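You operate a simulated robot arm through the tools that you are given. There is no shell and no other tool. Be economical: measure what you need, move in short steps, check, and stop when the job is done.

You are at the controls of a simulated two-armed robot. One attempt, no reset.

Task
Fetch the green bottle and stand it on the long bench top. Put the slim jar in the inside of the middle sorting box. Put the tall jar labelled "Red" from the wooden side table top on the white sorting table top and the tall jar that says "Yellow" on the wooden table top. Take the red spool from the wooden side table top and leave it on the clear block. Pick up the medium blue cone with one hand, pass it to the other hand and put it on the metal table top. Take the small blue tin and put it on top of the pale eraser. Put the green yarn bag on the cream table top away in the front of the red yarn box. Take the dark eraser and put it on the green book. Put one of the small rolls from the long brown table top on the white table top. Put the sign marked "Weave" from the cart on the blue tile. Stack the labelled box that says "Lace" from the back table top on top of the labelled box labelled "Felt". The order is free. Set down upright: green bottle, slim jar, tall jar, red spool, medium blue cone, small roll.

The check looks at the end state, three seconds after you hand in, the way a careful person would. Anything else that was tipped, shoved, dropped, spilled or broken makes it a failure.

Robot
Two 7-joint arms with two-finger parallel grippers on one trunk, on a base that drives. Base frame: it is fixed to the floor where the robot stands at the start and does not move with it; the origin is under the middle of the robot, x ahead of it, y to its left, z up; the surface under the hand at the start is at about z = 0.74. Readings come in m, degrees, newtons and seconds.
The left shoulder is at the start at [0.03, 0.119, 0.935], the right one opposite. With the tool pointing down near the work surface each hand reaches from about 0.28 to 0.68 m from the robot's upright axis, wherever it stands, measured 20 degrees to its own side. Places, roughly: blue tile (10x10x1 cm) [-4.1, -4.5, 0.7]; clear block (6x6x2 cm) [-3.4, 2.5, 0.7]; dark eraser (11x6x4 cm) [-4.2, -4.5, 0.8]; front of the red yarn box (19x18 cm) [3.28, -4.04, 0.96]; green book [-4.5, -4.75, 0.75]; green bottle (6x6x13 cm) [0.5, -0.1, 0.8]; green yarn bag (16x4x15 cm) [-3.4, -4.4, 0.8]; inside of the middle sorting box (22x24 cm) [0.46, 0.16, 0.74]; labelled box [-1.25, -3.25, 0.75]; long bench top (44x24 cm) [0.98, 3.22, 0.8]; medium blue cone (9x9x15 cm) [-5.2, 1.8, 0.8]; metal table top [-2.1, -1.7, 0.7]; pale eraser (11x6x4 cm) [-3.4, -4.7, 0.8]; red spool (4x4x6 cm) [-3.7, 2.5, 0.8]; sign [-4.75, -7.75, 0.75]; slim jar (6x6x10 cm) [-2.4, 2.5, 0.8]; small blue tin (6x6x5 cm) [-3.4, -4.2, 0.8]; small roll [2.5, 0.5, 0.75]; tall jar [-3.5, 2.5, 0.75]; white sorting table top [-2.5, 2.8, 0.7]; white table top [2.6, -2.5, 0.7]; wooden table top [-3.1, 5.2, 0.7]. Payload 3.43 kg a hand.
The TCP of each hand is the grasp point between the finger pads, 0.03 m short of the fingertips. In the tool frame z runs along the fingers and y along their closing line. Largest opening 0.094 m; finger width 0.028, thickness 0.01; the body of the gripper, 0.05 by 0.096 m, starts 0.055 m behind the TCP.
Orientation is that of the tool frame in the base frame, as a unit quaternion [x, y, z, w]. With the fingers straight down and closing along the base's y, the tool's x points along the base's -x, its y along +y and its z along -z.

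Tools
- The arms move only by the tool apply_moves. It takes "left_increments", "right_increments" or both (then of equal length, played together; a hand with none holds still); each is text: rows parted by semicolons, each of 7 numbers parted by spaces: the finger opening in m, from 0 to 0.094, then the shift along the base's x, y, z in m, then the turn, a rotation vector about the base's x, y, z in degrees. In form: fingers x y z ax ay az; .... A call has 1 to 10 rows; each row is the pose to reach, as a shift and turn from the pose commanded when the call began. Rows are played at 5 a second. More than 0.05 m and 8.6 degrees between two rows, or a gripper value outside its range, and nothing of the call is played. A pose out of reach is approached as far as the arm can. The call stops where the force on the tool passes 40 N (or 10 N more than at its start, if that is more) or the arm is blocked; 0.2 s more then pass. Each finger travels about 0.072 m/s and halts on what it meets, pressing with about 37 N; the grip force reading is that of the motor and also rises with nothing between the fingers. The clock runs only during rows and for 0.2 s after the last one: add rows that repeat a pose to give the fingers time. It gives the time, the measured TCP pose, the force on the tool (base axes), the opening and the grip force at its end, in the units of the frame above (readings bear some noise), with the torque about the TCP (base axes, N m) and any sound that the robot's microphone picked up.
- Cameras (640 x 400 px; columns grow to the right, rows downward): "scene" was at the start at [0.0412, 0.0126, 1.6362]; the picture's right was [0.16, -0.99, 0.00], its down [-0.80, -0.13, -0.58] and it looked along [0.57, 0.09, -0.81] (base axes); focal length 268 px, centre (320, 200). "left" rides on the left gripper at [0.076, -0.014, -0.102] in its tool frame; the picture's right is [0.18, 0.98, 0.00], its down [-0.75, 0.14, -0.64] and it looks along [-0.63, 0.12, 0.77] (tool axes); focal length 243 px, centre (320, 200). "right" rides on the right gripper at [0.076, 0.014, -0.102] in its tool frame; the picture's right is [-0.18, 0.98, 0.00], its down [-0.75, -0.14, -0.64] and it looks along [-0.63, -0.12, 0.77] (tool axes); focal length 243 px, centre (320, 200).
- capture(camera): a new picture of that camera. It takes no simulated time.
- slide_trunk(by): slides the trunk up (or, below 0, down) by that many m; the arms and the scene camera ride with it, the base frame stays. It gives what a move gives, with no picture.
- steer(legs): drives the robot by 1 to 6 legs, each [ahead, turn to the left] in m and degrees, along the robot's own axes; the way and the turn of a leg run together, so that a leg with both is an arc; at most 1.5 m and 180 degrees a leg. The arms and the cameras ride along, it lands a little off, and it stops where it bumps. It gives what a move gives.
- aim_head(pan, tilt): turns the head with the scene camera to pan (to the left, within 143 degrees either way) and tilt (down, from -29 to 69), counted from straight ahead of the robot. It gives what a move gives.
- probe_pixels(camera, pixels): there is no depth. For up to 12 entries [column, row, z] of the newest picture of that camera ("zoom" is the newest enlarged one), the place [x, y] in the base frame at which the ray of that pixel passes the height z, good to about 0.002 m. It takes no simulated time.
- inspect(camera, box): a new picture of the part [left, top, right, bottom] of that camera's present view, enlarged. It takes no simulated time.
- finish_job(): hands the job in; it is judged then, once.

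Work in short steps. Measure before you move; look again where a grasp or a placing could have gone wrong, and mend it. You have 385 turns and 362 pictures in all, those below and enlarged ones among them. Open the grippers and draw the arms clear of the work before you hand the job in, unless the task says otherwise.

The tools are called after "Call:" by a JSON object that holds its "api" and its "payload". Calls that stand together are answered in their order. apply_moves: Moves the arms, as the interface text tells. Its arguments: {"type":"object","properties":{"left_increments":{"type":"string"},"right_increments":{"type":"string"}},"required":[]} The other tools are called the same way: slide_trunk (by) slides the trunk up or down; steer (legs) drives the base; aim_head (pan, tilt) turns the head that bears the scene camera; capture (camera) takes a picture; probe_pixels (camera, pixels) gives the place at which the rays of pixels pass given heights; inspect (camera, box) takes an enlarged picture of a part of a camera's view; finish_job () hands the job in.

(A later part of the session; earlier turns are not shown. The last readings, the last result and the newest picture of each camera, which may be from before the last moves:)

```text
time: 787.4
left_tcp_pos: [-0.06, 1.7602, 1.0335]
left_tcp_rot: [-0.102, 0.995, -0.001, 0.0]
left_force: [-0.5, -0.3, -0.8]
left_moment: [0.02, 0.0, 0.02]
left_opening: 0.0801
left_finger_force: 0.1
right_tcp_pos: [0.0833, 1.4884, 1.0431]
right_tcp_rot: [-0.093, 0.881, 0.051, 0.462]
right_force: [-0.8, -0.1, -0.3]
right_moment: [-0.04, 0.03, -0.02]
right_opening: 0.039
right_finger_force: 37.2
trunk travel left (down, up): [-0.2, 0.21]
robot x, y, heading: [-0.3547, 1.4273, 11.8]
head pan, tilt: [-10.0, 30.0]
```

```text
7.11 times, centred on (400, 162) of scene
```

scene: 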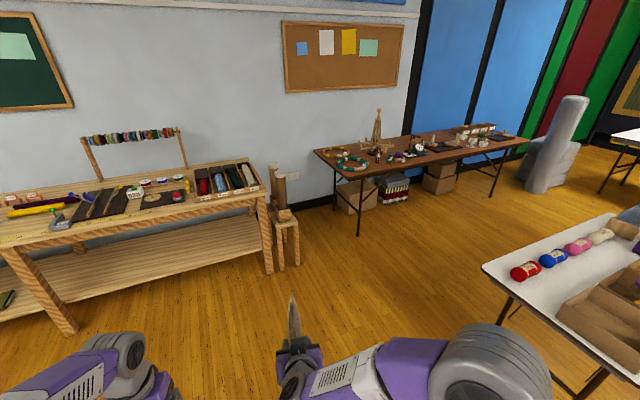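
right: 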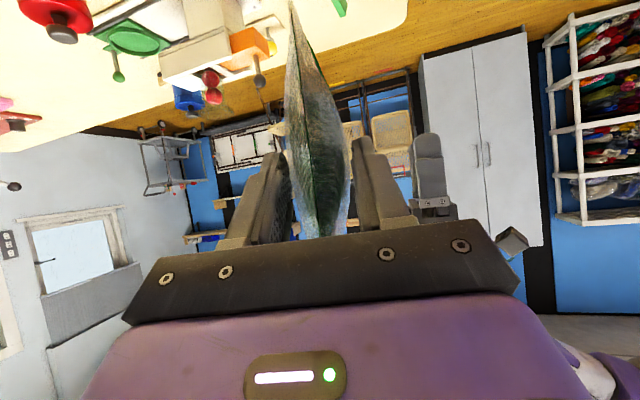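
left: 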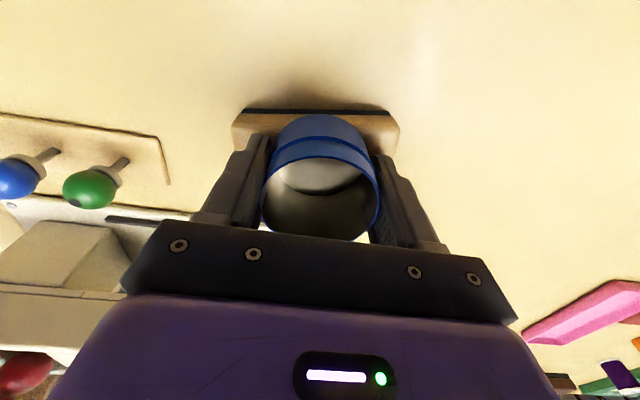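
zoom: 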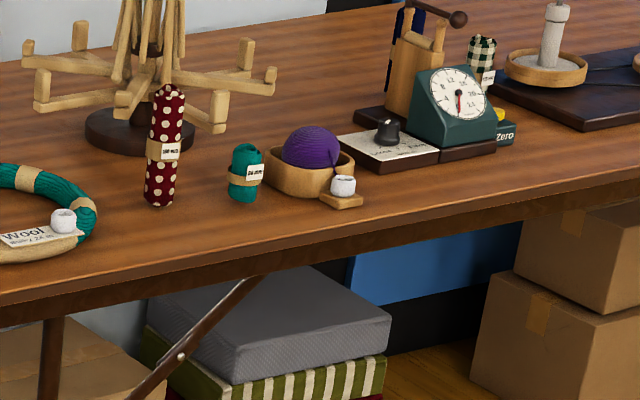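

There are several wrapped rolls. I drive into the corridor between the sorting table and the brown table to look closer.

Call:
{"api": "steer", "payload": {"legs": [[0, -23], [1.43, 0], [0, -51.8], [0.45, 0], [0, 90]]}}

Call:
{"api": "aim_head", "payload": {"pan": 0, "tilt": 42}}

Call:
{"api": "capture", "payload": {"camera": "scene"}}

```text
time: 804.1
left_tcp_pos: [1.4613, 1.1583, 1.034]
left_tcp_rot: [-0.215, 0.977, 0.0, 0.0]
left_force: [1.1, 0.8, -0.7]
left_moment: [0.0, 0.03, -0.03]
left_opening: 0.08
left_finger_force: 0.1
right_tcp_pos: [1.6632, 0.9267, 1.0447]
right_tcp_rot: [-0.192, 0.864, 0.102, 0.453]
right_force: [0.1, -0.7, -0.4]
right_moment: [0.0, 0.0, 0.01]
right_opening: 0.0391
right_finger_force: 36.2
trunk travel left (down, up): [-0.2, 0.21]
robot x, y, heading: [1.2507, 0.7663, 24.9]
head pan, tilt: [-10.0, 30.0]
```

```text
time: 804.8
left_tcp_pos: [1.462, 1.1575, 1.0337]
left_tcp_rot: [-0.215, 0.977, -0.001, 0.001]
left_force: [0.5, -0.3, 0.1]
left_moment: [-0.02, 0.01, 0.01]
left_opening: 0.0799
left_finger_force: 0.1
right_tcp_pos: [1.6623, 0.9249, 1.0445]
right_tcp_rot: [-0.192, 0.865, 0.103, 0.453]
right_force: [0.1, 0.2, -0.8]
right_moment: [-0.02, 0.04, 0.04]
right_opening: 0.0391
right_finger_force: 36.4
trunk travel left (down, up): [-0.2, 0.21]
robot x, y, heading: [1.2469, 0.7644, 25.0]
head pan, tilt: [0.0, 42.0]
```

```text
106 pictures are left
```

scene: 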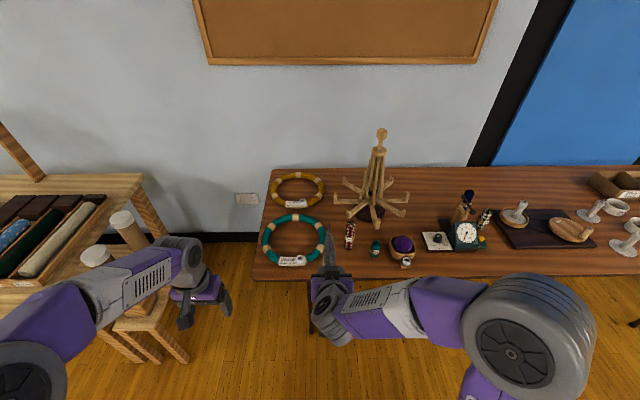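

Call:
{"api": "inspect", "payload": {"camera": "scene", "box": [320, 160, 640, 280]}}

Call:
{"api": "inspect", "payload": {"camera": "scene", "box": [330, 180, 500, 285]}}

```text
2.00 times, centred on (480, 220) of scene
```

zoom: 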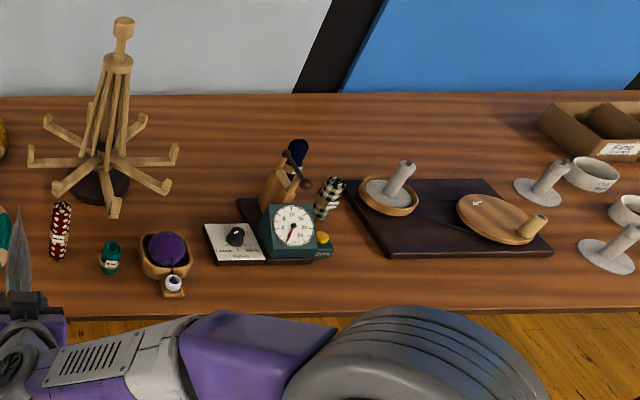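

```text
3.76 times, centred on (415, 232) of scene
```

zoom: 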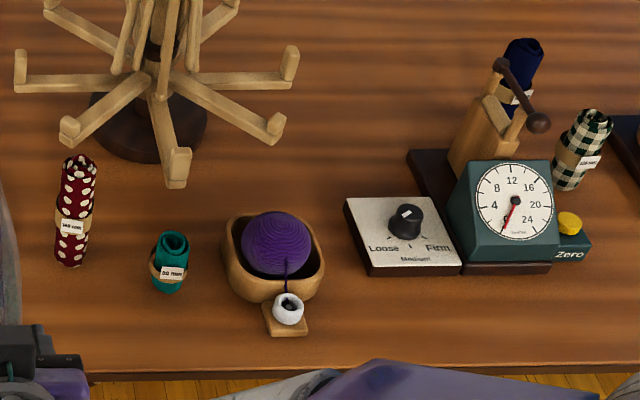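

Call:
{"api": "probe_pixels", "payload": {"camera": "zoom", "pixels": [[70, 262, 0.745], [170, 285, 0.745], [570, 182, 0.745], [515, 105, 0.76], [76, 160, 0.85], [172, 238, 0.8], [590, 115, 0.85]]}}

Call:
{"api": "aim_head", "payload": {"pan": -45, "tilt": 35}}

Call:
{"api": "inspect", "payload": {"camera": "scene", "box": [200, 100, 440, 250]}}

```text
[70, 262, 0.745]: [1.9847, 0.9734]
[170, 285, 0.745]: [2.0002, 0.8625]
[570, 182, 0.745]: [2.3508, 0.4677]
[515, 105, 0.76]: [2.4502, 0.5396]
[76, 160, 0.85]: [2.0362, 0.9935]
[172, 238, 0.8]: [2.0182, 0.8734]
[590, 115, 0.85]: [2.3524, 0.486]
```

```text
time: 805.9
left_tcp_pos: [1.4618, 1.159, 1.0328]
left_tcp_rot: [-0.215, 0.977, 0.0, 0.001]
left_force: [0.0, 0.3, 0.0]
left_moment: [0.0, 0.0, 0.0]
left_opening: 0.0797
left_finger_force: 0.2
right_tcp_pos: [1.6627, 0.9251, 1.043]
right_tcp_rot: [-0.193, 0.864, 0.104, 0.453]
right_force: [-0.6, -0.6, -2.0]
right_moment: [-0.01, 0.06, -0.02]
right_opening: 0.0391
right_finger_force: 36.6
trunk travel left (down, up): [-0.2, 0.21]
robot x, y, heading: [1.249, 0.7661, 24.9]
head pan, tilt: [-45.0, 35.0]
```

```text
2.67 times, centred on (320, 175) of scene
```

zoom: 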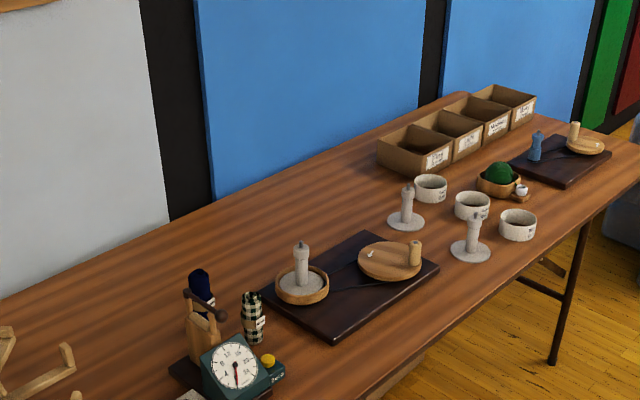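

I check the labels and sizes of the rolls closely.

Call:
{"api": "inspect", "payload": {"camera": "scene", "box": [262, 195, 308, 255]}}

Call:
{"api": "aim_head", "payload": {"pan": 0, "tilt": 45}}

Call:
{"api": "inspect", "payload": {"camera": "scene", "box": [335, 195, 395, 245]}}

```text
6.67 times, centred on (285, 225) of scene
```

zoom: 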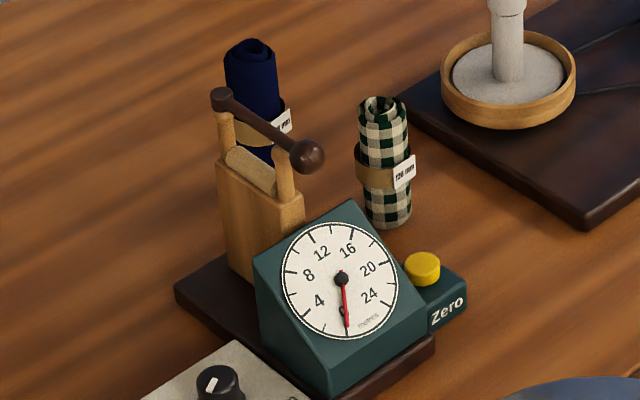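

```text
time: 807.1
left_tcp_pos: [1.4621, 1.1579, 1.0334]
left_tcp_rot: [-0.215, 0.977, 0.0, 0.0]
left_force: [-0.5, 1.4, -0.3]
left_moment: [-0.05, 0.0, -0.01]
left_opening: 0.0799
left_finger_force: 0.0
right_tcp_pos: [1.6615, 0.9274, 1.0454]
right_tcp_rot: [-0.193, 0.864, 0.104, 0.454]
right_force: [-0.2, 0.0, -0.7]
right_moment: [-0.04, 0.04, 0.0]
right_opening: 0.0393
right_finger_force: 37.1
trunk travel left (down, up): [-0.2, 0.21]
robot x, y, heading: [1.2476, 0.7646, 24.7]
head pan, tilt: [0.0, 45.0]
```

```text
8.00 times, centred on (365, 220) of scene
```

zoom: 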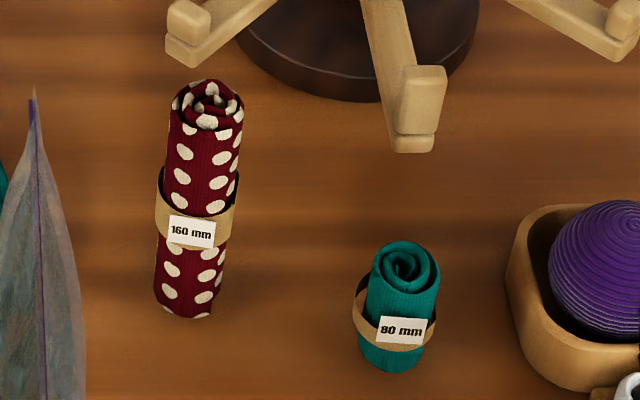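

Heights are printed: maroon 160, plaid 120, teal 80 mm; the navy one is about 80 mm too. So I take the teal 80 mm roll with the left hand. I move to about (1.53,0.53) facing the table.

Call:
{"api": "steer", "payload": {"legs": [[0, -65], [0.365, 0], [0, 66]]}}

Call:
{"api": "aim_head", "payload": {"pan": 0, "tilt": 55}}

Call:
{"api": "capture", "payload": {"camera": "scene"}}

Call:
{"api": "capture", "payload": {"camera": "left"}}

```text
time: 815.2
left_tcp_pos: [1.726, 0.9215, 1.0346]
left_tcp_rot: [-0.215, 0.977, 0.0, 0.0]
left_force: [0.0, 0.2, 0.4]
left_moment: [-0.02, 0.01, 0.02]
left_opening: 0.0798
left_finger_force: 0.1
right_tcp_pos: [1.9265, 0.6898, 1.0437]
right_tcp_rot: [-0.194, 0.864, 0.104, 0.453]
right_force: [-0.3, -0.2, 0.2]
right_moment: [-0.04, 0.02, 0.02]
right_opening: 0.0393
right_finger_force: 37.5
trunk travel left (down, up): [-0.2, 0.21]
robot x, y, heading: [1.5144, 0.5259, 25.3]
head pan, tilt: [0.0, 45.0]
```

```text
time: 815.9
left_tcp_pos: [1.7262, 0.9217, 1.0335]
left_tcp_rot: [-0.216, 0.976, 0.0, 0.0]
left_force: [-0.3, -0.1, 0.0]
left_moment: [0.0, 0.01, -0.03]
left_opening: 0.0801
left_finger_force: 0.1
right_tcp_pos: [1.9266, 0.6901, 1.0449]
right_tcp_rot: [-0.193, 0.864, 0.104, 0.453]
right_force: [-0.2, -0.7, -1.1]
right_moment: [-0.03, 0.06, 0.02]
right_opening: 0.0395
right_finger_force: 37.0
trunk travel left (down, up): [-0.2, 0.21]
robot x, y, heading: [1.5155, 0.5284, 25.1]
head pan, tilt: [0.0, 55.0]
```

```text
100 pictures are left
```

scene: 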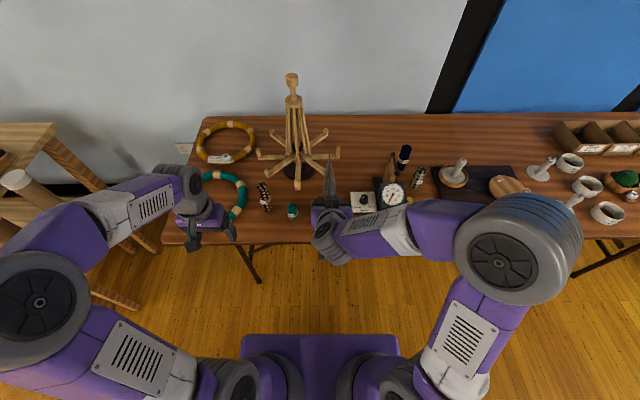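

```text
99 pictures are left
```

left: 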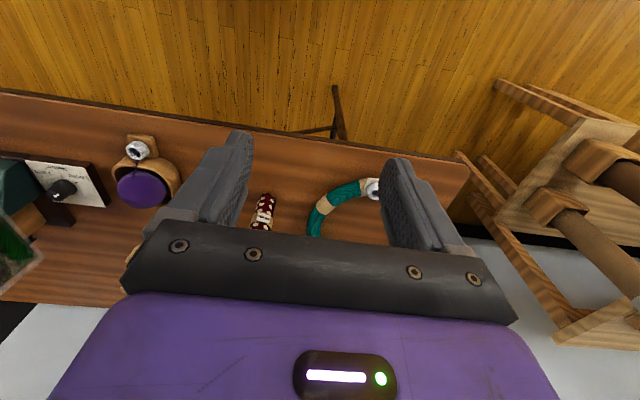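

Call:
{"api": "inspect", "payload": {"camera": "scene", "box": [240, 170, 350, 240]}}

Call:
{"api": "probe_pixels", "payload": {"camera": "scene", "pixels": [[293, 207, 0.82], [293, 218, 0.745], [264, 188, 0.9], [267, 209, 0.745], [310, 215, 0.78]]}}

```text
5.71 times, centred on (295, 205) of scene
```

zoom: 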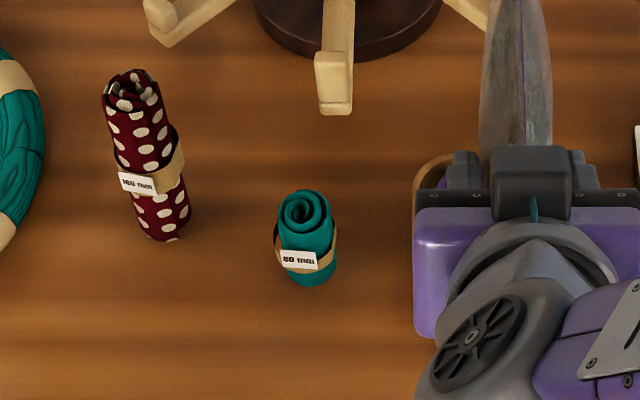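

```text
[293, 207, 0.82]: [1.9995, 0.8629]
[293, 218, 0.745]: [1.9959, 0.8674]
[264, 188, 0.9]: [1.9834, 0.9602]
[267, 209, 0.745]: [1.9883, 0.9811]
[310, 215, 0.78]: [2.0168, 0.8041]
```

Teal roll centre ≈(2.003,0.867), top z≈0.82. I shift the right hand 10 cm right and bring the left hand above the roll.

Call:
{"api": "apply_moves", "payload": {"right_increments": "0.005 0.02 -0.045 0 0 0 0; 0.005 0.042 -0.09 0 0 0 0; 0.005 0.042 -0.09 0 0 0 0; 0.005 0.042 -0.09 0 0 0 0; 0.005 0.042 -0.09 0 0 0 0; 0.005 0.042 -0.09 0 0 0 0; 0.005 0.042 -0.09 0 0 0 0; 0.005 0.042 -0.09 0 0 0 0; 0.005 0.042 -0.09 0 0 0 0; 0.005 0.042 -0.09 0 0 0 0", "left_increments": "0.075 0 0 0 0 0 0; 0.075 0.03 -0.005 0 0 0 0; 0.075 0.07 -0.013 0 0 0 0; 0.075 0.11 -0.02 0 0 0 0; 0.075 0.15 -0.028 0 0 0 0; 0.075 0.19 -0.037 0 0 0 0; 0.075 0.23 -0.045 0 0 0 0; 0.075 0.27 -0.053 -0.02 0 0 0; 0.075 0.277 -0.0545 -0.06 0 0 0; 0.075 0.277 -0.0545 -0.09 0 0 0"}}

Call:
{"api": "capture", "payload": {"camera": "left"}}

```text
time: 818.1
left_tcp_pos: [2.0014, 0.8685, 0.9447]
left_tcp_rot: [-0.215, 0.977, 0.0, -0.001]
left_force: [0.8, -0.1, -0.5]
left_moment: [-0.01, 0.01, -0.05]
left_opening: 0.0749
left_finger_force: 0.0
right_tcp_pos: [1.9683, 0.6026, 1.0458]
right_tcp_rot: [-0.193, 0.864, 0.104, 0.454]
right_force: [0.0, 0.2, -0.1]
right_moment: [-0.03, 0.08, 0.01]
right_opening: 0.039
right_finger_force: 36.9
trunk travel left (down, up): [-0.2, 0.21]
robot x, y, heading: [1.5128, 0.5264, 25.1]
head pan, tilt: [0.0, 55.0]
```

```text
97 pictures are left
```

left: 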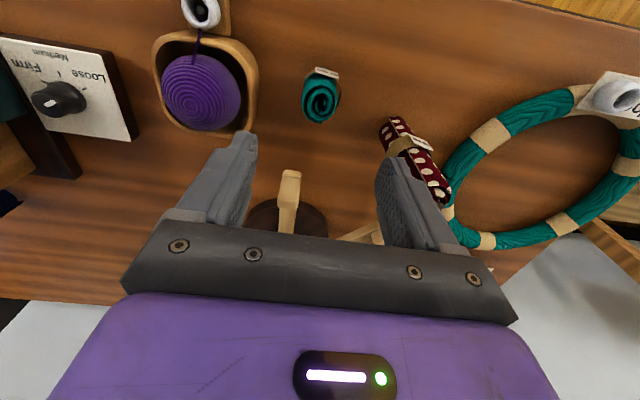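

Call:
{"api": "probe_pixels", "payload": {"camera": "left", "pixels": [[321, 101, 0.82], [302, 101, 0.82], [340, 100, 0.82], [321, 80, 0.745], [436, 190, 0.9], [395, 125, 0.745], [289, 178, 0.8]]}}

```text
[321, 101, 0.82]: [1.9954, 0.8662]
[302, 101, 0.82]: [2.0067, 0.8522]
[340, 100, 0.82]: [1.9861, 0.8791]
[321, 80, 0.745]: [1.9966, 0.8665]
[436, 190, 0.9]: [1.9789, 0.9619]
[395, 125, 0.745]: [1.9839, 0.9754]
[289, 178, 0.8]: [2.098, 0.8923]
```

Aligned; I close the opening to 0.065 for clearance from the maroon roll, lower to z≈0.79 and grip.

Call:
{"api": "apply_moves", "payload": {"left_increments": "0.065 -0.003 -0.003 -0.04 0 0 0; 0.065 -0.003 -0.003 -0.08 0 0 0; 0.065 -0.003 -0.003 -0.12 0 0 0; 0.065 -0.003 -0.003 -0.155 0 0 0; 0.065 -0.003 -0.003 -0.155 0 0 0; 0.04 -0.003 -0.003 -0.155 0 0 0; 0.02 -0.003 -0.003 -0.155 0 0 0; 0.02 -0.003 -0.003 -0.155 0 0 0"}}

Call:
{"api": "capture", "payload": {"camera": "left"}}

```text
time: 819.9
left_tcp_pos: [1.9982, 0.8646, 0.7886]
left_tcp_rot: [-0.216, 0.976, -0.001, 0.0]
left_force: [-0.4, 0.5, -0.4]
left_moment: [0.05, 0.01, -0.01]
left_opening: 0.0401
left_finger_force: 36.8
right_tcp_pos: [1.9671, 0.6032, 1.0455]
right_tcp_rot: [-0.193, 0.864, 0.104, 0.453]
right_force: [0.4, 0.1, 0.0]
right_moment: [0.01, 0.03, 0.0]
right_opening: 0.0392
right_finger_force: 36.4
trunk travel left (down, up): [-0.2, 0.21]
robot x, y, heading: [1.5128, 0.5292, 25.0]
head pan, tilt: [0.0, 55.0]
```

```text
96 pictures are left
```

left: 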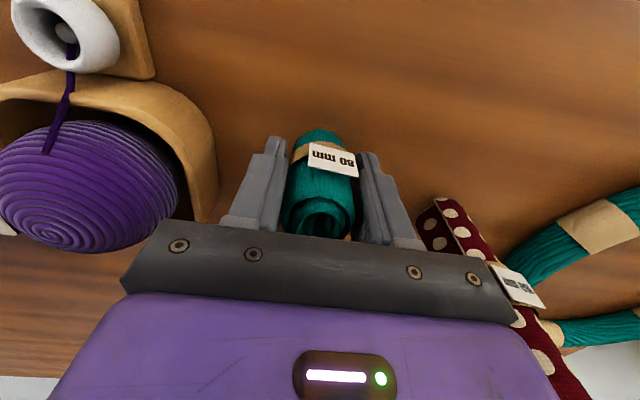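

Roll gripped (0.040). I lift straight up and tuck it in.

Call:
{"api": "apply_moves", "payload": {"left_increments": "0.02 0 0 0.03 0 0 0; 0.02 0 0 0.07 0 0 0; 0.02 0 0 0.11 0 0 0; 0.02 0 0 0.15 0 0 0; 0.02 0 0 0.19 0 0 0; 0.02 -0.01 -0.004 0.23 0 0 0; 0.02 -0.05 -0.01 0.24 0 0 0; 0.02 -0.09 -0.015 0.24 0 0 0; 0.02 -0.13 -0.02 0.24 0 0 0; 0.02 -0.17 -0.025 0.24 0 0 0"}}

Call:
{"api": "capture", "payload": {"camera": "scene"}}

```text
time: 822.1
left_tcp_pos: [1.8266, 0.838, 1.0296]
left_tcp_rot: [-0.216, 0.976, -0.001, 0.002]
left_force: [0.0, 0.1, 0.5]
left_moment: [0.02, -0.01, 0.01]
left_opening: 0.0399
left_finger_force: 37.7
right_tcp_pos: [1.9672, 0.6019, 1.0454]
right_tcp_rot: [-0.193, 0.864, 0.103, 0.453]
right_force: [-0.7, 0.4, -1.0]
right_moment: [-0.01, 0.03, 0.02]
right_opening: 0.039
right_finger_force: 36.8
trunk travel left (down, up): [-0.2, 0.21]
robot x, y, heading: [1.5108, 0.5296, 25.0]
head pan, tilt: [0.0, 55.0]
```

```text
95 pictures are left
```

scene: 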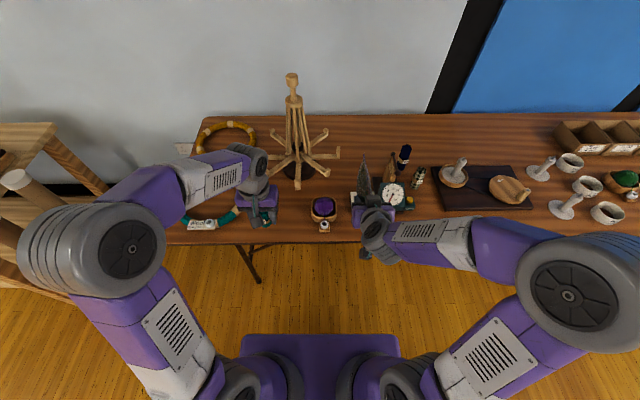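

I back off slightly, check the brown table, and then drive down the corridor toward the white table.

Call:
{"api": "steer", "payload": {"legs": [[-0.12, 0]]}}

Call:
{"api": "inspect", "payload": {"camera": "scene", "box": [200, 90, 440, 260]}}

Call:
{"api": "steer", "payload": {"legs": [[0, -91.4], [0.8, 0], [0.77, 0]]}}

Call:
{"api": "aim_head", "payload": {"pan": 0, "tilt": 32}}

Call:
{"api": "capture", "payload": {"camera": "scene"}}

```text
time: 823.3
left_tcp_pos: [1.7198, 0.7869, 1.029]
left_tcp_rot: [-0.214, 0.977, -0.001, 0.0]
left_force: [-0.3, -0.2, -0.3]
left_moment: [0.01, -0.01, -0.02]
left_opening: 0.0396
left_finger_force: 37.4
right_tcp_pos: [1.8605, 0.55, 1.0463]
right_tcp_rot: [-0.193, 0.864, 0.103, 0.454]
right_force: [-0.3, 0.7, -0.1]
right_moment: [0.0, 0.04, 0.01]
right_opening: 0.0393
right_finger_force: 36.9
trunk travel left (down, up): [-0.2, 0.21]
robot x, y, heading: [1.4052, 0.4754, 25.1]
head pan, tilt: [0.0, 55.0]
```

```text
2.35 times, centred on (320, 175) of scene
```

zoom: 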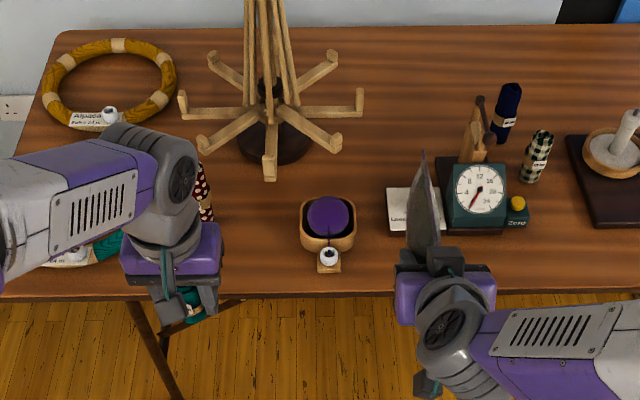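

```text
time: 835.3
left_tcp_pos: [2.322, -1.297, 1.0293]
left_tcp_rot: [0.552, 0.834, 0.0, -0.001]
left_force: [0.3, -0.4, -0.2]
left_moment: [0.01, -0.01, 0.0]
left_opening: 0.0391
left_finger_force: 36.7
right_tcp_pos: [2.081, -1.4298, 1.0462]
right_tcp_rot: [0.487, 0.739, -0.254, 0.389]
right_force: [-0.5, -0.3, -0.5]
right_moment: [0.02, 0.01, 0.01]
right_opening: 0.0392
right_finger_force: 37.3
trunk travel left (down, up): [-0.2, 0.21]
robot x, y, heading: [2.0215, -0.9724, -67.3]
head pan, tilt: [0.0, 55.0]
```

```text
time: 836.2
left_tcp_pos: [2.3213, -1.2958, 1.0275]
left_tcp_rot: [0.553, 0.833, -0.001, 0.0]
left_force: [0.8, 0.4, -0.5]
left_moment: [0.0, 0.0, 0.03]
left_opening: 0.0389
left_finger_force: 37.0
right_tcp_pos: [2.0811, -1.428, 1.0449]
right_tcp_rot: [0.487, 0.739, -0.254, 0.389]
right_force: [-0.6, 0.5, -1.4]
right_moment: [0.03, 0.05, -0.01]
right_opening: 0.0394
right_finger_force: 36.9
trunk travel left (down, up): [-0.2, 0.21]
robot x, y, heading: [2.0229, -0.9751, -67.0]
head pan, tilt: [0.0, 32.0]
```

```text
93 pictures are left
```

scene: 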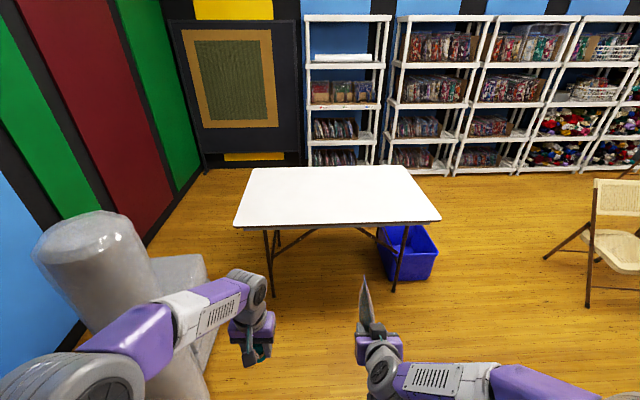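

The empty white table is ahead and the shelf behind it. I measure the table and zoom at the shelf boxes.

Call:
{"api": "probe_pixels", "payload": {"camera": "scene", "pixels": [[236, 227, 0.735], [439, 221, 0.735], [250, 169, 0.735], [405, 166, 0.735], [273, 297, 0.0], [393, 290, 0.0], [437, 250, 0.3], [312, 104, 0.96], [378, 103, 0.96], [305, 165, 0.0], [385, 163, 0.0]]}}

Call:
{"api": "inspect", "payload": {"camera": "scene", "box": [295, 10, 395, 170]}}

```text
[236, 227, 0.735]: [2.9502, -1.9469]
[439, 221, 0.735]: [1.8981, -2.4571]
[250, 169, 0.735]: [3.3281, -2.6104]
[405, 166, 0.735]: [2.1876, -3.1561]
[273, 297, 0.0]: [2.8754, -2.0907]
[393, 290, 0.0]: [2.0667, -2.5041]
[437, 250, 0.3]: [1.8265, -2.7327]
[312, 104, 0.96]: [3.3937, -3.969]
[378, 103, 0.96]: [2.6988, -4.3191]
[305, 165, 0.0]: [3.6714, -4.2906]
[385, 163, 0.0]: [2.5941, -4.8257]
```

```text
2.50 times, centred on (345, 90) of scene
```

zoom: 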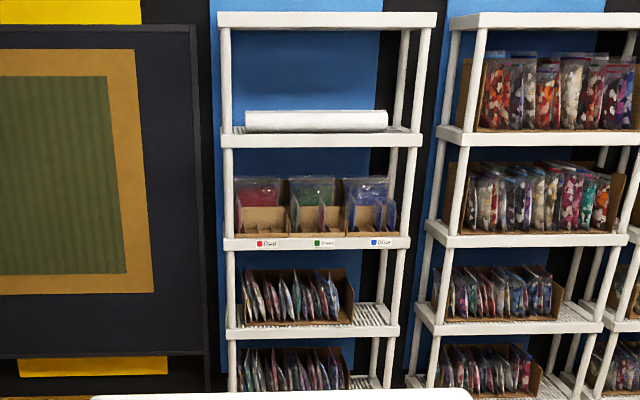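

The three shelf boxes are Red (left), Green, Blue. First the roll: I drive up to the white table's near edge.

Call:
{"api": "steer", "payload": {"legs": [[0, -23.4], [1.0, 0], [0, 26]]}}

Call:
{"api": "aim_head", "payload": {"pan": 0, "tilt": 50}}

Call:
{"api": "capture", "payload": {"camera": "scene"}}

```text
time: 843.9
left_tcp_pos: [2.3107, -2.2884, 1.0285]
left_tcp_rot: [0.54, 0.841, 0.0, -0.001]
left_force: [0.1, -0.9, -0.4]
left_moment: [0.0, 0.0, -0.01]
left_opening: 0.0386
left_finger_force: 36.4
right_tcp_pos: [2.0725, -2.4276, 1.0456]
right_tcp_rot: [0.476, 0.747, -0.248, 0.393]
right_force: [0.2, 0.1, -0.9]
right_moment: [0.02, 0.01, -0.01]
right_opening: 0.039
right_finger_force: 36.9
trunk travel left (down, up): [-0.2, 0.21]
robot x, y, heading: [1.9991, -1.9712, -65.3]
head pan, tilt: [0.0, 32.0]
```

```text
time: 844.7
left_tcp_pos: [2.3109, -2.2883, 1.0291]
left_tcp_rot: [0.54, 0.842, -0.001, -0.001]
left_force: [-0.9, 0.5, -0.6]
left_moment: [0.03, 0.01, 0.03]
left_opening: 0.0388
left_finger_force: 36.5
right_tcp_pos: [2.0737, -2.4276, 1.0454]
right_tcp_rot: [0.476, 0.746, -0.248, 0.393]
right_force: [-0.6, -0.4, -0.9]
right_moment: [0.05, 0.03, -0.03]
right_opening: 0.0388
right_finger_force: 36.7
trunk travel left (down, up): [-0.2, 0.21]
robot x, y, heading: [2.0006, -1.9732, -65.5]
head pan, tilt: [0.0, 50.0]
```

```text
91 pictures are left
```

scene: 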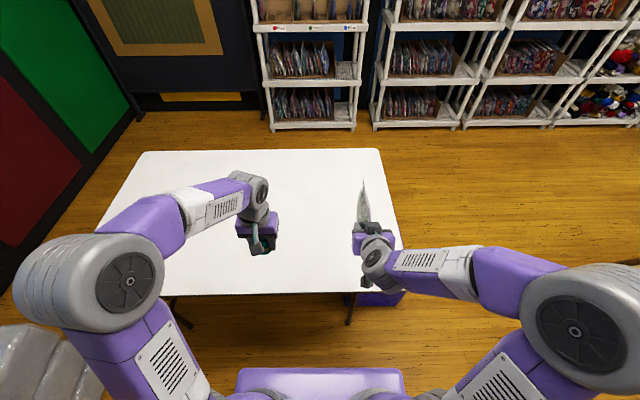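

I carry the roll over the table to about (2.386,-2.452) and lower it.

Call:
{"api": "apply_moves", "payload": {"left_increments": "0.02 0.018 -0.04 0 0 0 0; 0.02 0.036 -0.08 0 0 0 0; 0.02 0.055 -0.12 0 0 0 0; 0.02 0.075 -0.164 0 0 0 0; 0.02 0.075 -0.164 -0.045 0 0 0; 0.02 0.075 -0.164 -0.09 0 0 0; 0.02 0.075 -0.164 -0.135 0 0 0; 0.02 0.075 -0.164 -0.18 0 0 0; 0.02 0.075 -0.164 -0.215 0 0 0; 0.02 0.075 -0.164 -0.215 0 0 0"}}

Call:
{"api": "capture", "payload": {"camera": "left"}}

```text
time: 846.9
left_tcp_pos: [2.3851, -2.453, 0.8107]
left_tcp_rot: [0.54, 0.841, -0.001, 0.0]
left_force: [0.2, 1.1, -0.1]
left_moment: [-0.01, -0.03, 0.04]
left_opening: 0.039
left_finger_force: 37.5
right_tcp_pos: [2.0726, -2.4279, 1.0452]
right_tcp_rot: [0.476, 0.746, -0.248, 0.393]
right_force: [0.1, -0.2, -0.3]
right_moment: [0.02, 0.02, 0.01]
right_opening: 0.0392
right_finger_force: 37.0
trunk travel left (down, up): [-0.2, 0.21]
robot x, y, heading: [2.0019, -1.9724, -65.3]
head pan, tilt: [0.0, 50.0]
```

```text
90 pictures are left
```

left: 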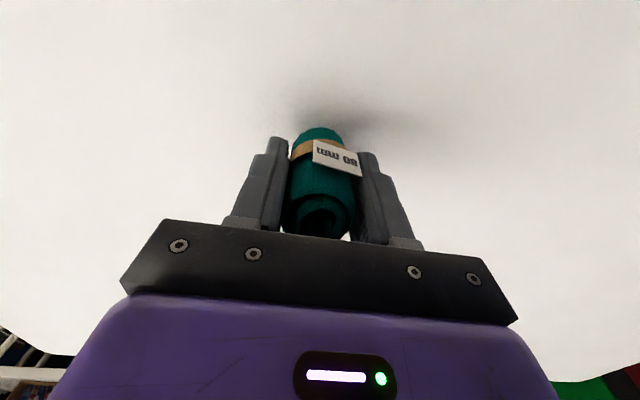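

Call:
{"api": "apply_moves", "payload": {"left_increments": "0.02 0 0 -0.01 0 0 0; 0.02 0 0 -0.016 0 0 0; 0.02 0 0 -0.02 0 0 0; 0.02 0 0 -0.024 0 0 0; 0.02 0 0 -0.028 0 0 0; 0.02 0 0 -0.032 0 0 0; 0.02 0 0 -0.036 0 0 0; 0.02 0 0 -0.036 0 0 0"}}

Call:
{"api": "capture", "payload": {"camera": "left"}}

```text
time: 848.5
left_tcp_pos: [2.3871, -2.4575, 0.7851]
left_tcp_rot: [0.54, 0.842, -0.005, 0.005]
left_force: [-1.9, 6.1, 16.8]
left_moment: [0.26, 0.04, -0.05]
left_opening: 0.0388
left_finger_force: 37.0
right_tcp_pos: [2.0726, -2.4269, 1.0461]
right_tcp_rot: [0.476, 0.747, -0.247, 0.394]
right_force: [0.0, -0.1, -0.2]
right_moment: [0.02, -0.02, 0.02]
right_opening: 0.0393
right_finger_force: 37.0
trunk travel left (down, up): [-0.2, 0.21]
robot x, y, heading: [2.0003, -1.9723, -65.3]
head pan, tilt: [0.0, 50.0]
stopped in row 8 (left hand): the force on the tool passed its limit at 41 N (the readings are from after the stop); the commanded pose is now the measured one
```

```text
89 pictures are left
```

left: 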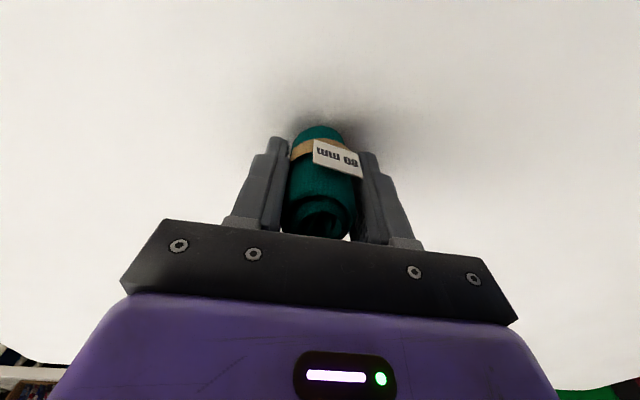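

Contact at 0.785. I release gently and lift straight up.

Call:
{"api": "apply_moves", "payload": {"left_increments": "0.03 0 0 0.001 0 0 0; 0.045 0 0 0.001 0 0 0; 0.06 0 0 0.001 0 0 0; 0.06 0 0 0.001 0 0 0; 0.06 0 0 0.03 0 0 0; 0.06 0 0 0.07 0 0 0; 0.06 0 0 0.115 0 0 0; 0.06 0 0 0.16 0 0 0; 0.06 -0.02 0.035 0.18 0 0 0; 0.06 -0.04 0.075 0.2 0 0 0"}}

Call:
{"api": "capture", "payload": {"camera": "left"}}

```text
time: 850.7
left_tcp_pos: [2.3457, -2.3821, 0.9844]
left_tcp_rot: [0.54, 0.841, -0.003, 0.004]
left_force: [0.6, 0.3, 0.1]
left_moment: [0.01, -0.02, 0.0]
left_opening: 0.0601
left_finger_force: 0.0
right_tcp_pos: [2.072, -2.4277, 1.0468]
right_tcp_rot: [0.477, 0.746, -0.249, 0.392]
right_force: [0.6, 0.1, -0.1]
right_moment: [0.0, 0.02, 0.01]
right_opening: 0.0392
right_finger_force: 36.8
trunk travel left (down, up): [-0.2, 0.21]
robot x, y, heading: [1.9965, -1.9701, -65.2]
head pan, tilt: [0.0, 50.0]
```

```text
88 pictures are left
```

left: 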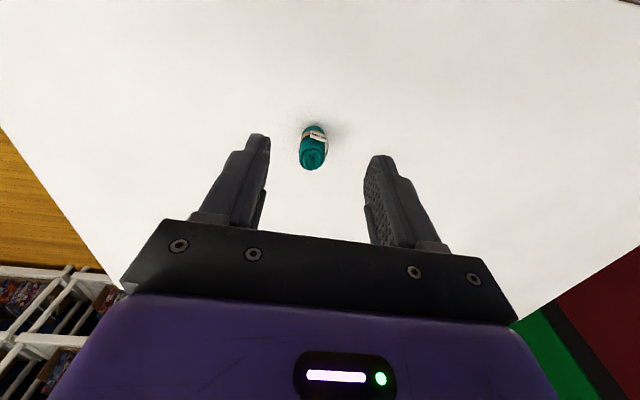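

The roll stands on the white table. I tuck the left hand, back off and look at the gap on the west side.

Call:
{"api": "apply_moves", "payload": {"left_increments": "0.06 -0.02 0.04 0.02 0 0 0; 0.06 -0.04 0.08 0.04 0 0 0; 0.06 -0.05 0.1 0.05 0 0 0; 0.06 -0.05 0.1 0.05 0 0 0"}}

Call:
{"api": "steer", "payload": {"legs": [[-0.4, 0]]}}

Call:
{"api": "aim_head", "payload": {"pan": -25, "tilt": 38}}

Call:
{"api": "capture", "payload": {"camera": "scene"}}

```text
time: 851.7
left_tcp_pos: [2.2994, -2.282, 1.0296]
left_tcp_rot: [0.54, 0.842, -0.003, 0.005]
left_force: [0.1, -0.1, -0.6]
left_moment: [0.0, 0.03, 0.0]
left_opening: 0.0599
left_finger_force: 0.0
right_tcp_pos: [2.0726, -2.4286, 1.0463]
right_tcp_rot: [0.476, 0.746, -0.249, 0.394]
right_force: [0.5, -0.1, -0.1]
right_moment: [0.01, -0.01, 0.03]
right_opening: 0.0394
right_finger_force: 37.4
trunk travel left (down, up): [-0.2, 0.21]
robot x, y, heading: [1.9975, -1.9736, -65.4]
head pan, tilt: [0.0, 50.0]
```

```text
time: 854.2
left_tcp_pos: [2.1356, -1.9287, 1.0297]
left_tcp_rot: [0.543, 0.84, -0.004, 0.004]
left_force: [-0.1, -0.9, 0.6]
left_moment: [-0.01, 0.0, 0.0]
left_opening: 0.06
left_finger_force: 0.0
right_tcp_pos: [1.9077, -2.0722, 1.0462]
right_tcp_rot: [0.479, 0.744, -0.25, 0.392]
right_force: [-0.1, 0.7, -0.4]
right_moment: [0.03, 0.0, 0.02]
right_opening: 0.0393
right_finger_force: 36.8
trunk travel left (down, up): [-0.2, 0.21]
robot x, y, heading: [1.8412, -1.6147, -65.7]
head pan, tilt: [0.0, 50.0]
```

```text
time: 855.1
left_tcp_pos: [2.1354, -1.9288, 1.0304]
left_tcp_rot: [0.545, 0.839, -0.004, 0.004]
left_force: [-0.7, -1.0, -0.2]
left_moment: [0.01, -0.02, 0.01]
left_opening: 0.0602
left_finger_force: 0.1
right_tcp_pos: [1.9086, -2.0713, 1.0456]
right_tcp_rot: [0.479, 0.744, -0.25, 0.392]
right_force: [-0.2, -0.6, -0.8]
right_moment: [0.0, -0.01, 0.01]
right_opening: 0.0392
right_finger_force: 37.1
trunk travel left (down, up): [-0.2, 0.21]
robot x, y, heading: [1.8373, -1.6155, -65.6]
head pan, tilt: [-25.0, 38.0]
```

```text
87 pictures are left
```

scene: 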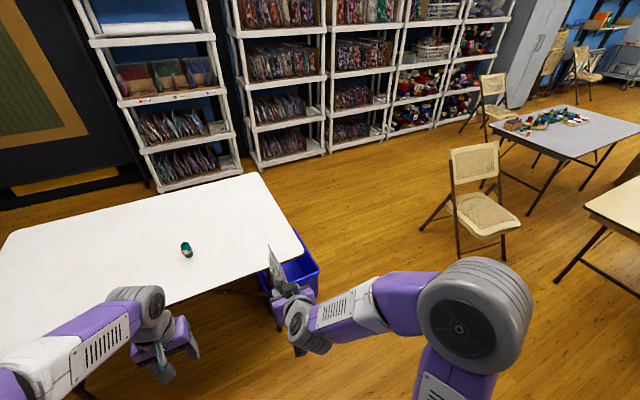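

Call:
{"api": "probe_pixels", "payload": {"camera": "scene", "pixels": [[320, 270, 0.3], [297, 235, 0.3], [421, 231, 0.0], [458, 259, 0.0], [505, 258, 0.0], [258, 168, 0.0], [155, 190, 0.0], [240, 172, 0.0]]}}

```text
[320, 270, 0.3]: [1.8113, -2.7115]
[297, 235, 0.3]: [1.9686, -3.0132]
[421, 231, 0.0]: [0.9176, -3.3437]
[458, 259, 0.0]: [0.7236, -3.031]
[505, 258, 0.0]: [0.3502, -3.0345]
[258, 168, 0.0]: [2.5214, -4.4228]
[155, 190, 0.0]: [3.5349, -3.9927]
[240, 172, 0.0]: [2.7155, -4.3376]
```

The gap is about 1 m wide; I drive through it and round to the front of the red box's shelf.

Call:
{"api": "steer", "payload": {"legs": [[0, -52], [1.167, 0], [0, 47.6], [1.17, 0]]}}

Call:
{"api": "steer", "payload": {"legs": [[0, 87.4], [1.08, 0], [0, -81]]}}

Call:
{"api": "aim_head", "payload": {"pan": 10, "tilt": 28}}

Call:
{"api": "capture", "payload": {"camera": "scene"}}

```text
time: 871.1
left_tcp_pos: [2.0313, -4.0774, 1.0296]
left_tcp_rot: [0.559, 0.829, -0.004, 0.004]
left_force: [0.1, 1.6, 0.7]
left_moment: [0.0, 0.02, 0.0]
left_opening: 0.0601
left_finger_force: 0.0
right_tcp_pos: [1.7977, -4.2125, 1.0465]
right_tcp_rot: [0.493, 0.735, -0.257, 0.387]
right_force: [0.4, -0.5, -0.9]
right_moment: [0.03, 0.01, 0.01]
right_opening: 0.0391
right_finger_force: 37.4
trunk travel left (down, up): [-0.2, 0.21]
robot x, y, heading: [1.7422, -3.7559, -68.0]
head pan, tilt: [-25.0, 38.0]
```

```text
time: 883.8
left_tcp_pos: [3.0869, -3.6527, 1.0299]
left_tcp_rot: [0.495, 0.869, -0.003, 0.004]
left_force: [-0.5, -1.1, -0.7]
left_moment: [-0.02, 0.01, -0.03]
left_opening: 0.0602
left_finger_force: 0.2
right_tcp_pos: [2.8768, -3.8207, 1.0453]
right_tcp_rot: [0.436, 0.771, -0.226, 0.406]
right_force: [0.5, 0.2, -0.1]
right_moment: [0.02, 0.0, 0.01]
right_opening: 0.039
right_finger_force: 36.8
trunk travel left (down, up): [-0.2, 0.21]
robot x, y, heading: [2.7549, -3.3754, -59.2]
head pan, tilt: [-25.0, 38.0]
```

```text
time: 884.9
left_tcp_pos: [3.0859, -3.6527, 1.0303]
left_tcp_rot: [0.496, 0.868, -0.003, 0.005]
left_force: [0.4, -0.5, -0.2]
left_moment: [0.0, -0.01, 0.03]
left_opening: 0.06
left_finger_force: 0.0
right_tcp_pos: [2.8757, -3.8214, 1.0463]
right_tcp_rot: [0.437, 0.77, -0.227, 0.405]
right_force: [0.6, -1.2, -0.9]
right_moment: [0.04, 0.01, 0.01]
right_opening: 0.0392
right_finger_force: 37.3
trunk travel left (down, up): [-0.2, 0.21]
robot x, y, heading: [2.7561, -3.3767, -59.6]
head pan, tilt: [10.0, 28.0]
```

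```text
86 pictures are left
```

scene: 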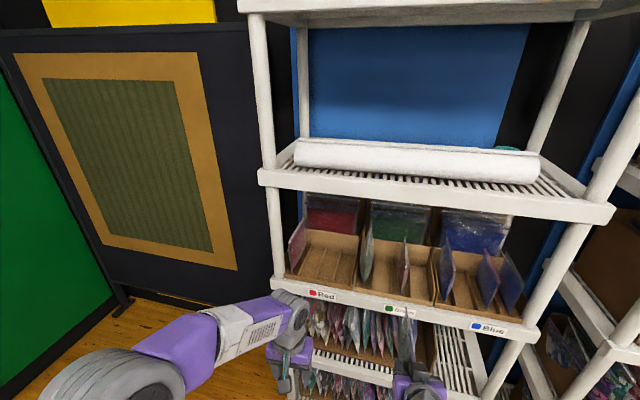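

I zoom on the red box.

Call:
{"api": "inspect", "payload": {"camera": "scene", "box": [265, 170, 455, 330]}}

Call:
{"api": "probe_pixels", "payload": {"camera": "scene", "pixels": [[276, 288, 0.95], [350, 300, 0.95], [303, 280, 0.96], [362, 290, 0.96], [312, 240, 0.96], [362, 245, 0.96], [262, 172, 1.28], [612, 212, 1.28], [530, 335, 0.95]]}}

```text
2.50 times, centred on (360, 250) of scene
```

zoom: 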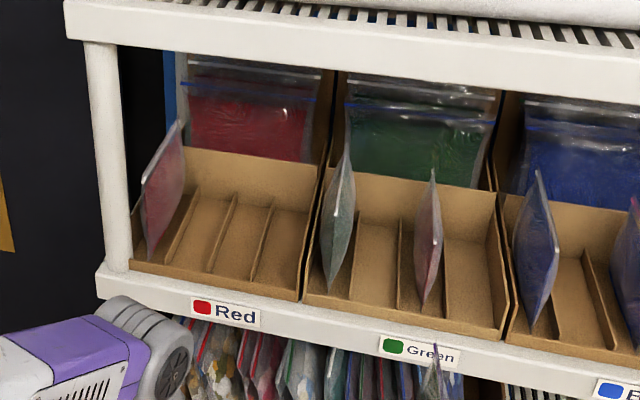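

```text
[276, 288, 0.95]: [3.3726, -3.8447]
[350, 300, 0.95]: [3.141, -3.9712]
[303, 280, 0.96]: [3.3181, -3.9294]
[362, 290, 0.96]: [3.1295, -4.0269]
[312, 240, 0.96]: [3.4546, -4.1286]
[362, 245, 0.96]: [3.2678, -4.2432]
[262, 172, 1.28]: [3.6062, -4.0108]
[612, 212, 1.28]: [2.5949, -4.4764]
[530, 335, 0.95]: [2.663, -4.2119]
```

The red box's front has four slots with low dividers; the leftmost holds a bag. I'll use the third slot. I measure its floor lines.

Call:
{"api": "probe_pixels", "payload": {"camera": "zoom", "pixels": [[208, 272, 0.965], [237, 195, 0.965], [253, 282, 0.965], [275, 205, 0.965], [168, 262, 0.965], [197, 188, 0.965], [130, 265, 0.965], [300, 300, 0.965], [298, 288, 0.99], [138, 258, 0.99], [110, 285, 0.955], [190, 150, 1.05]]}}

```text
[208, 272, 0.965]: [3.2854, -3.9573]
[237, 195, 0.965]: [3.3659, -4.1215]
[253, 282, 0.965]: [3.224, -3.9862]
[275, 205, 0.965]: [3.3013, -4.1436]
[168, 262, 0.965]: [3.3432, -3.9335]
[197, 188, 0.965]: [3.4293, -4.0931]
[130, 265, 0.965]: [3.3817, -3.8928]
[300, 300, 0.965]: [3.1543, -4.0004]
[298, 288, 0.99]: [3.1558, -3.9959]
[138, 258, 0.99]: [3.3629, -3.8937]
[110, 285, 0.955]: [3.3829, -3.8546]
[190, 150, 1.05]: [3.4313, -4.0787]
```

Slot 3's centre line is at azimuth -64°, centre (3.294,-4.052), floor z≈0.965. I move to a pre-approach point at (3.06,-3.27), face -64.5°, and raise the trunk 0.07 m.

Call:
{"api": "steer", "payload": {"legs": [[0, 78.4], [0.319, 0], [0, -83.3]]}}

Call:
{"api": "slide_trunk", "payload": {"by": 0.07}}

Call:
{"api": "aim_head", "payload": {"pan": -5, "tilt": 35}}

Call:
{"api": "capture", "payload": {"camera": "scene"}}

```text
time: 894.0
left_tcp_pos: [3.3559, -3.5712, 1.0313]
left_tcp_rot: [0.532, 0.847, -0.003, 0.003]
left_force: [-0.6, 0.4, 0.2]
left_moment: [-0.04, -0.02, 0.0]
left_opening: 0.06
left_finger_force: 0.1
right_tcp_pos: [3.1328, -3.7204, 1.045]
right_tcp_rot: [0.47, 0.75, -0.245, 0.395]
right_force: [-0.8, -0.3, -0.8]
right_moment: [0.04, 0.02, 0.0]
right_opening: 0.0392
right_finger_force: 37.1
trunk travel left (down, up): [-0.2, 0.21]
robot x, y, heading: [3.0476, -3.266, -63.8]
head pan, tilt: [10.0, 28.0]
```

```text
time: 895.1
left_tcp_pos: [3.3555, -3.572, 1.0992]
left_tcp_rot: [0.532, 0.847, -0.004, 0.004]
left_force: [-0.5, -0.7, 0.2]
left_moment: [0.0, -0.01, 0.02]
left_opening: 0.0601
left_finger_force: 0.0
right_tcp_pos: [3.1324, -3.7211, 1.115]
right_tcp_rot: [0.469, 0.751, -0.245, 0.395]
right_force: [0.5, -0.9, -1.0]
right_moment: [0.03, -0.01, -0.02]
right_opening: 0.0394
right_finger_force: 37.1
trunk travel left (down, up): [-0.27, 0.14]
robot x, y, heading: [3.0556, -3.2669, -64.3]
head pan, tilt: [10.0, 28.0]
```

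```text
time: 895.8
left_tcp_pos: [3.3568, -3.5723, 1.1004]
left_tcp_rot: [0.532, 0.847, -0.003, 0.004]
left_force: [0.3, 0.0, 0.0]
left_moment: [-0.01, -0.01, 0.01]
left_opening: 0.0601
left_finger_force: 0.1
right_tcp_pos: [3.1323, -3.7209, 1.1153]
right_tcp_rot: [0.47, 0.751, -0.244, 0.395]
right_force: [-0.8, 0.5, -0.1]
right_moment: [0.05, 0.03, 0.01]
right_opening: 0.0393
right_finger_force: 37.2
trunk travel left (down, up): [-0.27, 0.14]
robot x, y, heading: [3.0467, -3.269, -64.5]
head pan, tilt: [-5.0, 35.0]
```

```text
84 pictures are left
```

scene: 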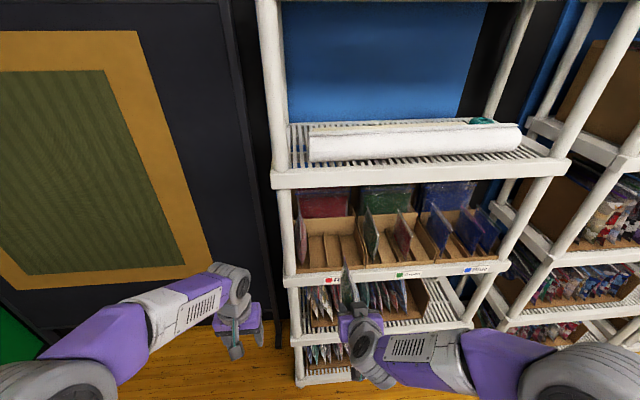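

Call:
{"api": "inspect", "payload": {"camera": "scene", "box": [280, 170, 420, 300]}}

```text
3.08 times, centred on (350, 235) of scene
```

zoom: 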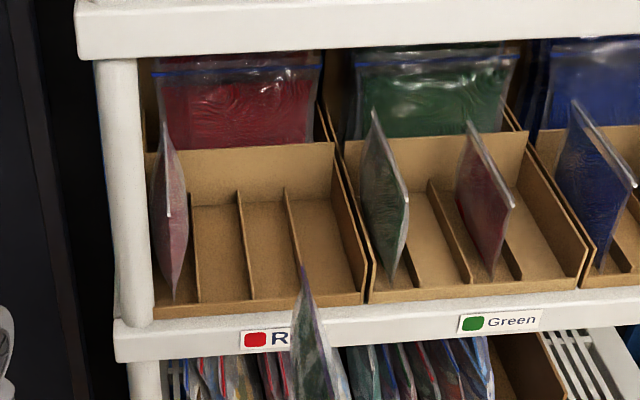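

Call:
{"api": "probe_pixels", "payload": {"camera": "zoom", "pixels": [[278, 298, 0.965], [262, 190, 0.965], [252, 300, 0.965], [238, 190, 0.965], [305, 297, 0.965], [285, 187, 0.965], [198, 301, 0.965], [362, 303, 0.965], [278, 308, 0.955], [115, 325, 0.955], [78, 60, 1.25], [300, 270, 1.18]]}}

```text
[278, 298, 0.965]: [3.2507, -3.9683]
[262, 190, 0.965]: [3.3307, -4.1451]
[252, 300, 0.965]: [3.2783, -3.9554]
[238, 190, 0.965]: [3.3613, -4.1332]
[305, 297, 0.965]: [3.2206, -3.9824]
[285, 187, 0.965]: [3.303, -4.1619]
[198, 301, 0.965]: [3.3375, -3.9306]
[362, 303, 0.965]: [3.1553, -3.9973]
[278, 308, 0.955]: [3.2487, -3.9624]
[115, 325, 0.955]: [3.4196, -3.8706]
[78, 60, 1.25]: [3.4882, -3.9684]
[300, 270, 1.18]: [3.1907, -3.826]
```

Both views agree; the target hand position is (3.270,-4.007), a pure forward move of 0.32 m. I drive 0.20 m and check the alignment.

Call:
{"api": "steer", "payload": {"legs": [[0.2, 0]]}}

Call:
{"api": "inspect", "payload": {"camera": "scene", "box": [260, 170, 430, 330]}}

```text
time: 897.4
left_tcp_pos: [3.4423, -3.7539, 1.0987]
left_tcp_rot: [0.534, 0.846, -0.005, 0.004]
left_force: [-0.2, -0.8, -0.5]
left_moment: [0.01, 0.01, -0.02]
left_opening: 0.0599
left_finger_force: 0.0
right_tcp_pos: [3.2178, -3.9024, 1.1164]
right_tcp_rot: [0.471, 0.751, -0.244, 0.394]
right_force: [0.1, 0.3, -0.9]
right_moment: [0.05, 0.03, -0.02]
right_opening: 0.0392
right_finger_force: 36.6
trunk travel left (down, up): [-0.27, 0.14]
robot x, y, heading: [3.137, -3.4462, -64.4]
head pan, tilt: [-5.0, 35.0]
```

```text
2.50 times, centred on (345, 250) of scene
```

zoom: 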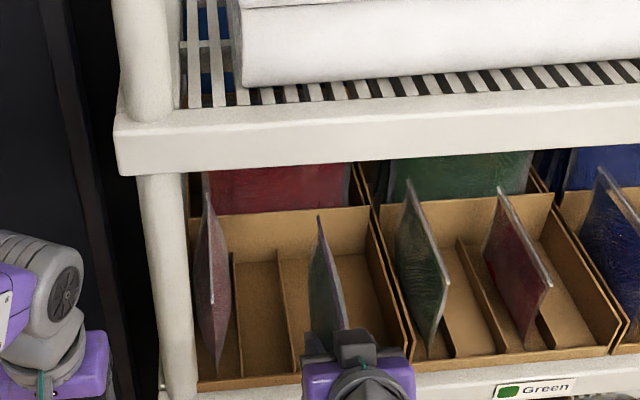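

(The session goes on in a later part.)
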